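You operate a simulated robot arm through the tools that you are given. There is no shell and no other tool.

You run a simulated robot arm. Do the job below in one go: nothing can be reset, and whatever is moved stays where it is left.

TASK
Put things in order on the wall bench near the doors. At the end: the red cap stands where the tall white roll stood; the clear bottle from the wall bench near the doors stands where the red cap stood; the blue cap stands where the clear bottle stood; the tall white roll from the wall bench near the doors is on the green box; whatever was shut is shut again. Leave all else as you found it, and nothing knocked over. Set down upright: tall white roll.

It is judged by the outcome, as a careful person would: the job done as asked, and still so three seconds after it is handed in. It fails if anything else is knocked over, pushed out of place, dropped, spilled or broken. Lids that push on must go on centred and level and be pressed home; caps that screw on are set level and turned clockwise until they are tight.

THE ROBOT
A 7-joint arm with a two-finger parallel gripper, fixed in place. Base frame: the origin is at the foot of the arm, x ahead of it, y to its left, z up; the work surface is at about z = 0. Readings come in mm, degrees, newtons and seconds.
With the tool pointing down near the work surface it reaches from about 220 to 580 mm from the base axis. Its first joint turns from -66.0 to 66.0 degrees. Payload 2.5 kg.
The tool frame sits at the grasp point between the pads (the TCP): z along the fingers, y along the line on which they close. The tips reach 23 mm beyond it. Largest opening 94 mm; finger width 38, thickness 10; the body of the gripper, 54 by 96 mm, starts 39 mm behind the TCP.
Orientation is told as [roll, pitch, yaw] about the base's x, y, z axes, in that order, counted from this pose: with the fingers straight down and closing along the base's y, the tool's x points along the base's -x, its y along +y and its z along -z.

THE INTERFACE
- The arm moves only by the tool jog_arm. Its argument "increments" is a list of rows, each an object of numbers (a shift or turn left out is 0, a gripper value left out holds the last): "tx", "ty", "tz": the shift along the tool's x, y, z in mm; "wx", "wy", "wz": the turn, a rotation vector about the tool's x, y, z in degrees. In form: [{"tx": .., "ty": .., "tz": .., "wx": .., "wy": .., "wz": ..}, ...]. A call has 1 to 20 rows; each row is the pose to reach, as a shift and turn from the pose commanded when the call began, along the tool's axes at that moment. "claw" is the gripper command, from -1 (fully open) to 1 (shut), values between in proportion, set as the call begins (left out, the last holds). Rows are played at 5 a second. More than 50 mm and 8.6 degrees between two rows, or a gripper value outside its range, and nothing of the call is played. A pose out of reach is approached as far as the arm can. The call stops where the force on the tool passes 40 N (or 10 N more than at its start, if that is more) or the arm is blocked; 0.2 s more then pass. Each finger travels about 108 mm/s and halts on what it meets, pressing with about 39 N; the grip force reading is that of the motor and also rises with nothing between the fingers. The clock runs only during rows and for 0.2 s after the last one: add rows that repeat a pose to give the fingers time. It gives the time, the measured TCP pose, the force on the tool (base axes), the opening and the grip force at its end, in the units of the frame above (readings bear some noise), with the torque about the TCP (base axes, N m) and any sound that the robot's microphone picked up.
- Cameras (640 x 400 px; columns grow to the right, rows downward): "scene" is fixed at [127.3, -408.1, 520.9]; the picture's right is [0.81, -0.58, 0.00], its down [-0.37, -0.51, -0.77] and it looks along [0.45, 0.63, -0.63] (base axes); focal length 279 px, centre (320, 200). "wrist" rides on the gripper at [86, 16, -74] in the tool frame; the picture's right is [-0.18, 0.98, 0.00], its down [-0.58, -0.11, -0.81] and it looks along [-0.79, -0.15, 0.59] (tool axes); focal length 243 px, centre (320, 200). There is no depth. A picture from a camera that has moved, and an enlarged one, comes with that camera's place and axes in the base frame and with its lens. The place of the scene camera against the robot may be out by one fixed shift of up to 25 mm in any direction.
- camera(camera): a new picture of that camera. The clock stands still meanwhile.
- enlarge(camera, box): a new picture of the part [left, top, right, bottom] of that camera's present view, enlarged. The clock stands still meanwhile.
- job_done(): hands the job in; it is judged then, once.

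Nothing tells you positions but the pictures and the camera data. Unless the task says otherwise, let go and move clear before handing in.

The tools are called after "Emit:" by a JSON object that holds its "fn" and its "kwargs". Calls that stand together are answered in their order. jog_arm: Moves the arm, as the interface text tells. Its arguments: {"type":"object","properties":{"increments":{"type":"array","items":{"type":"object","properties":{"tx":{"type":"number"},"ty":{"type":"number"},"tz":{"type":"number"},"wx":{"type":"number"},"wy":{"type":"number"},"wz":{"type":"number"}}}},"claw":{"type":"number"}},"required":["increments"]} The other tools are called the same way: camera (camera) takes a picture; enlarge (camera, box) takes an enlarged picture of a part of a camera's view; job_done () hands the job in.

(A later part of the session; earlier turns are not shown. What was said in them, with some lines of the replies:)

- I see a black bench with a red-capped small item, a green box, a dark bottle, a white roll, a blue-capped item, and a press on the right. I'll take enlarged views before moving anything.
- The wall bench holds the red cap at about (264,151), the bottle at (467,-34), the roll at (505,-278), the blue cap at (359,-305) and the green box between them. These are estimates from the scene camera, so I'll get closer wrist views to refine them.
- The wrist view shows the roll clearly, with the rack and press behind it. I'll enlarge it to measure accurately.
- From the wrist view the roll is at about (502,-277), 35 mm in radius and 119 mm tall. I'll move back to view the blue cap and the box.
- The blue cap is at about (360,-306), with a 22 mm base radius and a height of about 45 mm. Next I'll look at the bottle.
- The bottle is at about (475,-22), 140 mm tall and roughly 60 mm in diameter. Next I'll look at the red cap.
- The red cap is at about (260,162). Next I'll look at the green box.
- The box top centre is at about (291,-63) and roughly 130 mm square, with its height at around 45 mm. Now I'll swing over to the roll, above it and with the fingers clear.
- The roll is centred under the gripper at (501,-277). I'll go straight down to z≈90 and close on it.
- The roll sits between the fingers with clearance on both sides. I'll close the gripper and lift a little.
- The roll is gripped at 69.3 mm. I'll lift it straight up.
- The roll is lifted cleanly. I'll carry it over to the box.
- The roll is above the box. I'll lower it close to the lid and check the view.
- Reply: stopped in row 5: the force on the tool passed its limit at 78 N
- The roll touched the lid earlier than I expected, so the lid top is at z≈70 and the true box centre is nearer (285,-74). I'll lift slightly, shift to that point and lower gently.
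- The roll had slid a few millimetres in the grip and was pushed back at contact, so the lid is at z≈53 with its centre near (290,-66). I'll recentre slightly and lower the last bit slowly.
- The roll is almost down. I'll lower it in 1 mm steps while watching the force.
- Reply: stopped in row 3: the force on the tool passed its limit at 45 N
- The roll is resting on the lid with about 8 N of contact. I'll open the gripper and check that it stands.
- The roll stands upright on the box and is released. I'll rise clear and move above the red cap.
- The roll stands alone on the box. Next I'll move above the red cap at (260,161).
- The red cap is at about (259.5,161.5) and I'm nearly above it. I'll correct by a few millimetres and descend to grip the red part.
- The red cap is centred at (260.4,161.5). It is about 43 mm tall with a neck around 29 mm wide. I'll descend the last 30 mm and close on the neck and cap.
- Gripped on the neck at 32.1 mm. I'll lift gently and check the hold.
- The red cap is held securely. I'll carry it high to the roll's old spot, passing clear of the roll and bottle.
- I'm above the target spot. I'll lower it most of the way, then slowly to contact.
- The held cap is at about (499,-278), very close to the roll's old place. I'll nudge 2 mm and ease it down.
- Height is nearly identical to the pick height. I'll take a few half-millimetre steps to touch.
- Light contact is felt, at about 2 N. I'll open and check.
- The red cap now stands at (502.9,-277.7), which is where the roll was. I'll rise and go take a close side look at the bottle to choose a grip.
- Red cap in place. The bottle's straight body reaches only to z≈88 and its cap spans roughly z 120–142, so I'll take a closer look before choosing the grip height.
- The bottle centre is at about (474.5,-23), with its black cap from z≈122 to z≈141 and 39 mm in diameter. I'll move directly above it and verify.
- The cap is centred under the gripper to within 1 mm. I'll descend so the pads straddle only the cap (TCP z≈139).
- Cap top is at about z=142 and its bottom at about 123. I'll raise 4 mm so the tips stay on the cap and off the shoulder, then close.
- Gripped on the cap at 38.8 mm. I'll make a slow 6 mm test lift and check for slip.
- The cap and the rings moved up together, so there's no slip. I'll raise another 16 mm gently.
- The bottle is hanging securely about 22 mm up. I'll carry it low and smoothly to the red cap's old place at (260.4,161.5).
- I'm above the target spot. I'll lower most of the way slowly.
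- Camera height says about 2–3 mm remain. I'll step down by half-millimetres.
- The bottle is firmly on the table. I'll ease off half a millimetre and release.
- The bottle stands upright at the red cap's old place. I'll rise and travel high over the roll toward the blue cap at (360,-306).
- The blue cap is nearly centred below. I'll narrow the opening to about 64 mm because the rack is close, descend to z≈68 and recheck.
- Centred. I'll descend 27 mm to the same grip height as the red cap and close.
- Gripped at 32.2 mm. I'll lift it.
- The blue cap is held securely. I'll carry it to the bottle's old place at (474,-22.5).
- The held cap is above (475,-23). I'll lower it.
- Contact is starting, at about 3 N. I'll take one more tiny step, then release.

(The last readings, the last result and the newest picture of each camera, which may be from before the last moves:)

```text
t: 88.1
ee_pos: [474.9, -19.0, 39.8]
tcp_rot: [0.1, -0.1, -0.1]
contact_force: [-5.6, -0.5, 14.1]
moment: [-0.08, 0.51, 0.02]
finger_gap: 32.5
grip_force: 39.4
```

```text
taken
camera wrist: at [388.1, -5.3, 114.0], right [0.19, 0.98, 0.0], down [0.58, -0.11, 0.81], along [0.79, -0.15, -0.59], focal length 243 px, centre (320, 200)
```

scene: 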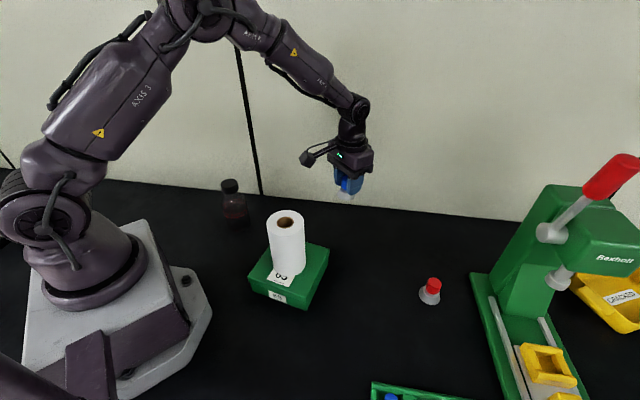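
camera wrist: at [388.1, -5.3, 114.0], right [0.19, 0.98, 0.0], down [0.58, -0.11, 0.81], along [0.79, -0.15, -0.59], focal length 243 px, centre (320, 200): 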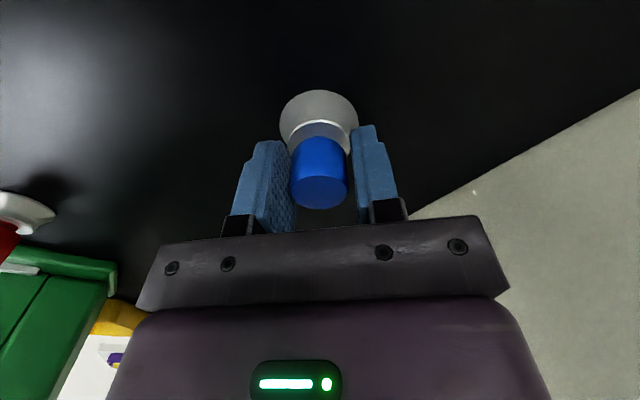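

Emit:
{"fn": "jog_arm", "kwargs": {"increments": [{"tz": -0.4}, {"tz": -0.4}]}}

Emit:
{"fn": "jog_arm", "kwargs": {"increments": [{"tz": 0}, {"tz": 0}, {"tz": 0}, {"tz": 0}], "claw": -1}}

Emit:
{"fn": "camera", "kwargs": {"camera": "wrist"}}

```text
t: 88.7
ee_pos: [475.1, -19.1, 39.1]
tcp_rot: [-0.1, -0.1, 0.0]
contact_force: [-4.7, -1.5, 12.6]
moment: [-0.01, 0.43, 0.04]
finger_gap: 32.1
grip_force: 38.9
```

```text
t: 89.7
ee_pos: [476.2, -19.8, 38.3]
tcp_rot: [0.2, -0.1, -0.1]
contact_force: [0.2, 0.1, -0.3]
moment: [0.0, 0.0, -0.01]
finger_gap: 93.8
grip_force: 0.0
```

```text
taken
camera wrist: at [388.0, -5.3, 113.7], right [0.19, 0.98, 0.0], down [0.58, -0.11, 0.81], along [0.79, -0.15, -0.59], focal length 243 px, centre (320, 200)
```

wrist: 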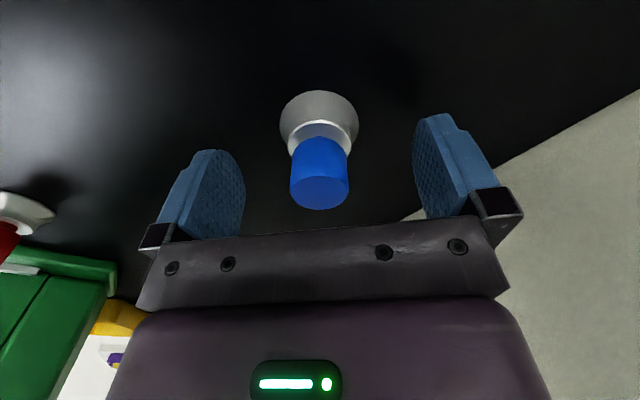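

The blue cap stands free at about (473,-21). I'll rise clear and inspect everything.

Emit:
{"fn": "jog_arm", "kwargs": {"increments": [{"tz": -10}, {"tz": -30}, {"tz": -60}, {"tz": -95}, {"tz": -130}, {"tz": -165}, {"tz": -200}, {"tz": -240}, {"tz": -280}, {"tz": -280}]}}

Emit:
{"fn": "jog_arm", "kwargs": {"increments": [{"tx": 12, "ty": -35}, {"tx": 24, "ty": -70}, {"tx": 42, "ty": -110}, {"tx": 42, "ty": -110}]}}

Emit:
{"fn": "camera", "kwargs": {"camera": "scene"}}

Emit:
{"fn": "camera", "kwargs": {"camera": "wrist"}}

Emit:
{"fn": "enlarge", "kwargs": {"camera": "scene", "box": [200, 160, 400, 320]}}

Emit:
{"fn": "enlarge", "kwargs": {"camera": "scene", "box": [340, 220, 540, 400]}}

```text
t: 91.9
ee_pos: [474.9, -20.5, 321.1]
tcp_rot: [0.1, -0.1, -0.2]
contact_force: [0.1, -0.6, 0.0]
moment: [0.0, 0.01, 0.03]
finger_gap: 94.1
grip_force: 0.0
```

```text
t: 92.9
ee_pos: [434.0, -132.3, 317.9]
tcp_rot: [0.1, -0.1, -0.1]
contact_force: [0.0, -0.2, 0.2]
moment: [-0.02, -0.02, -0.04]
finger_gap: 93.8
grip_force: 0.1
```

```text
taken
```

scene: 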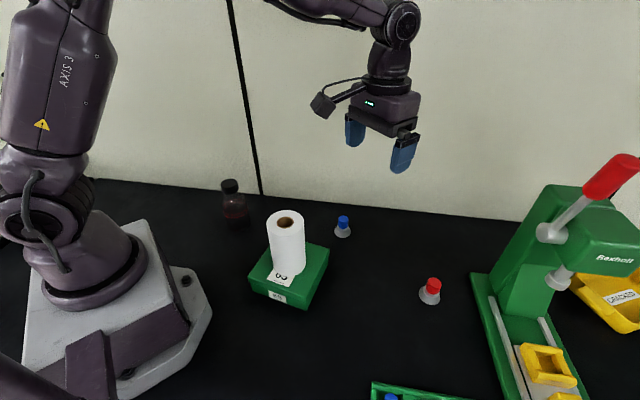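

```text
taken
camera wrist: at [347.3, -116.5, 391.1], right [0.19, 0.98, 0.0], down [0.58, -0.11, 0.81], along [0.79, -0.15, -0.59], focal length 243 px, centre (320, 200)
```

wrist: 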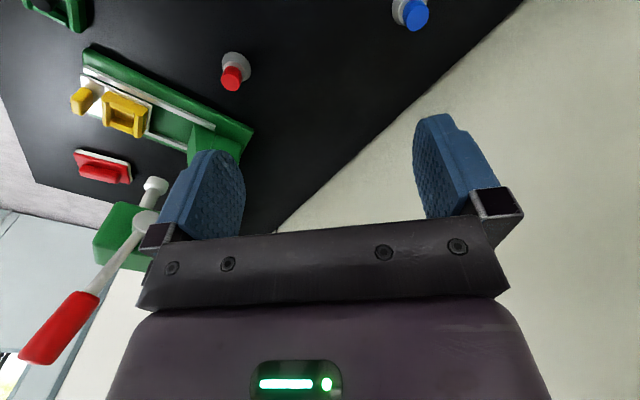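

```text
2.50 times, centred on (300, 240) of scene
camera zoom: at [127.3, -408.1, 520.9], right [0.81, -0.58, 0.0], down [-0.37, -0.51, -0.77], along [0.45, 0.63, -0.63], focal length 697 px, centre (370, 100)
```

zoom: 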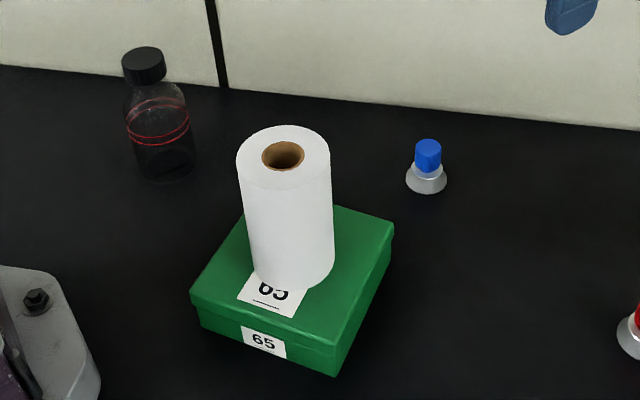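

```text
2.22 times, centred on (440, 310) of scene
camera zoom: at [127.3, -408.1, 520.9], right [0.81, -0.58, 0.0], down [-0.37, -0.51, -0.77], along [0.45, 0.63, -0.63], focal length 620 px, centre (53, -44)
```

zoom: 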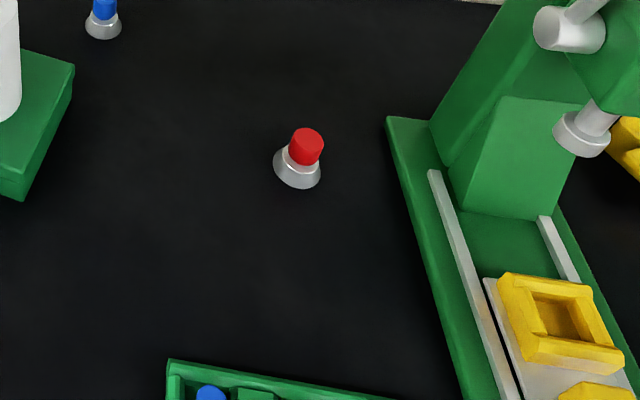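

Checked against the first pictures:
- **Red cap:** stands where the roll stood.
- **Bottle:** stands where the red cap stood.
- **Blue cap:** stands where the bottle stood.
- **Roll:** upright on the green box, which has not moved and is still shut.

The gripper is clear of everything, so I'm handing the job in.

Emit:
{"fn": "job_done", "kwargs": {}}

```text
The job is handed in.
```

The wall bench is in order and I've handed the job in. My last pictures, compared with the first ones, show everything standing and in place:

- **Red cap:** it stands where the tall white roll stood, within about 2 mm.
- **Clear bottle:** it stands upright and capped where the red cap stood, within about 3 mm.
- **Blue cap:** it stands where the bottle stood, within about 2 mm.
- **Tall white roll:** it is upright on the green box, near the middle of the lid.
- **Green box:** it was never opened, is still shut and has not moved.

**Rough moments:** the roll slid about 30 mm in the gripper as I lifted it. It then met the lid harder than planned, with a brief 78 N peak, so I raised it, recentred it and set it down again. The box had not moved.

The press, the rack and the other items on the bench were not touched. The gripper is open and clear of the bench.
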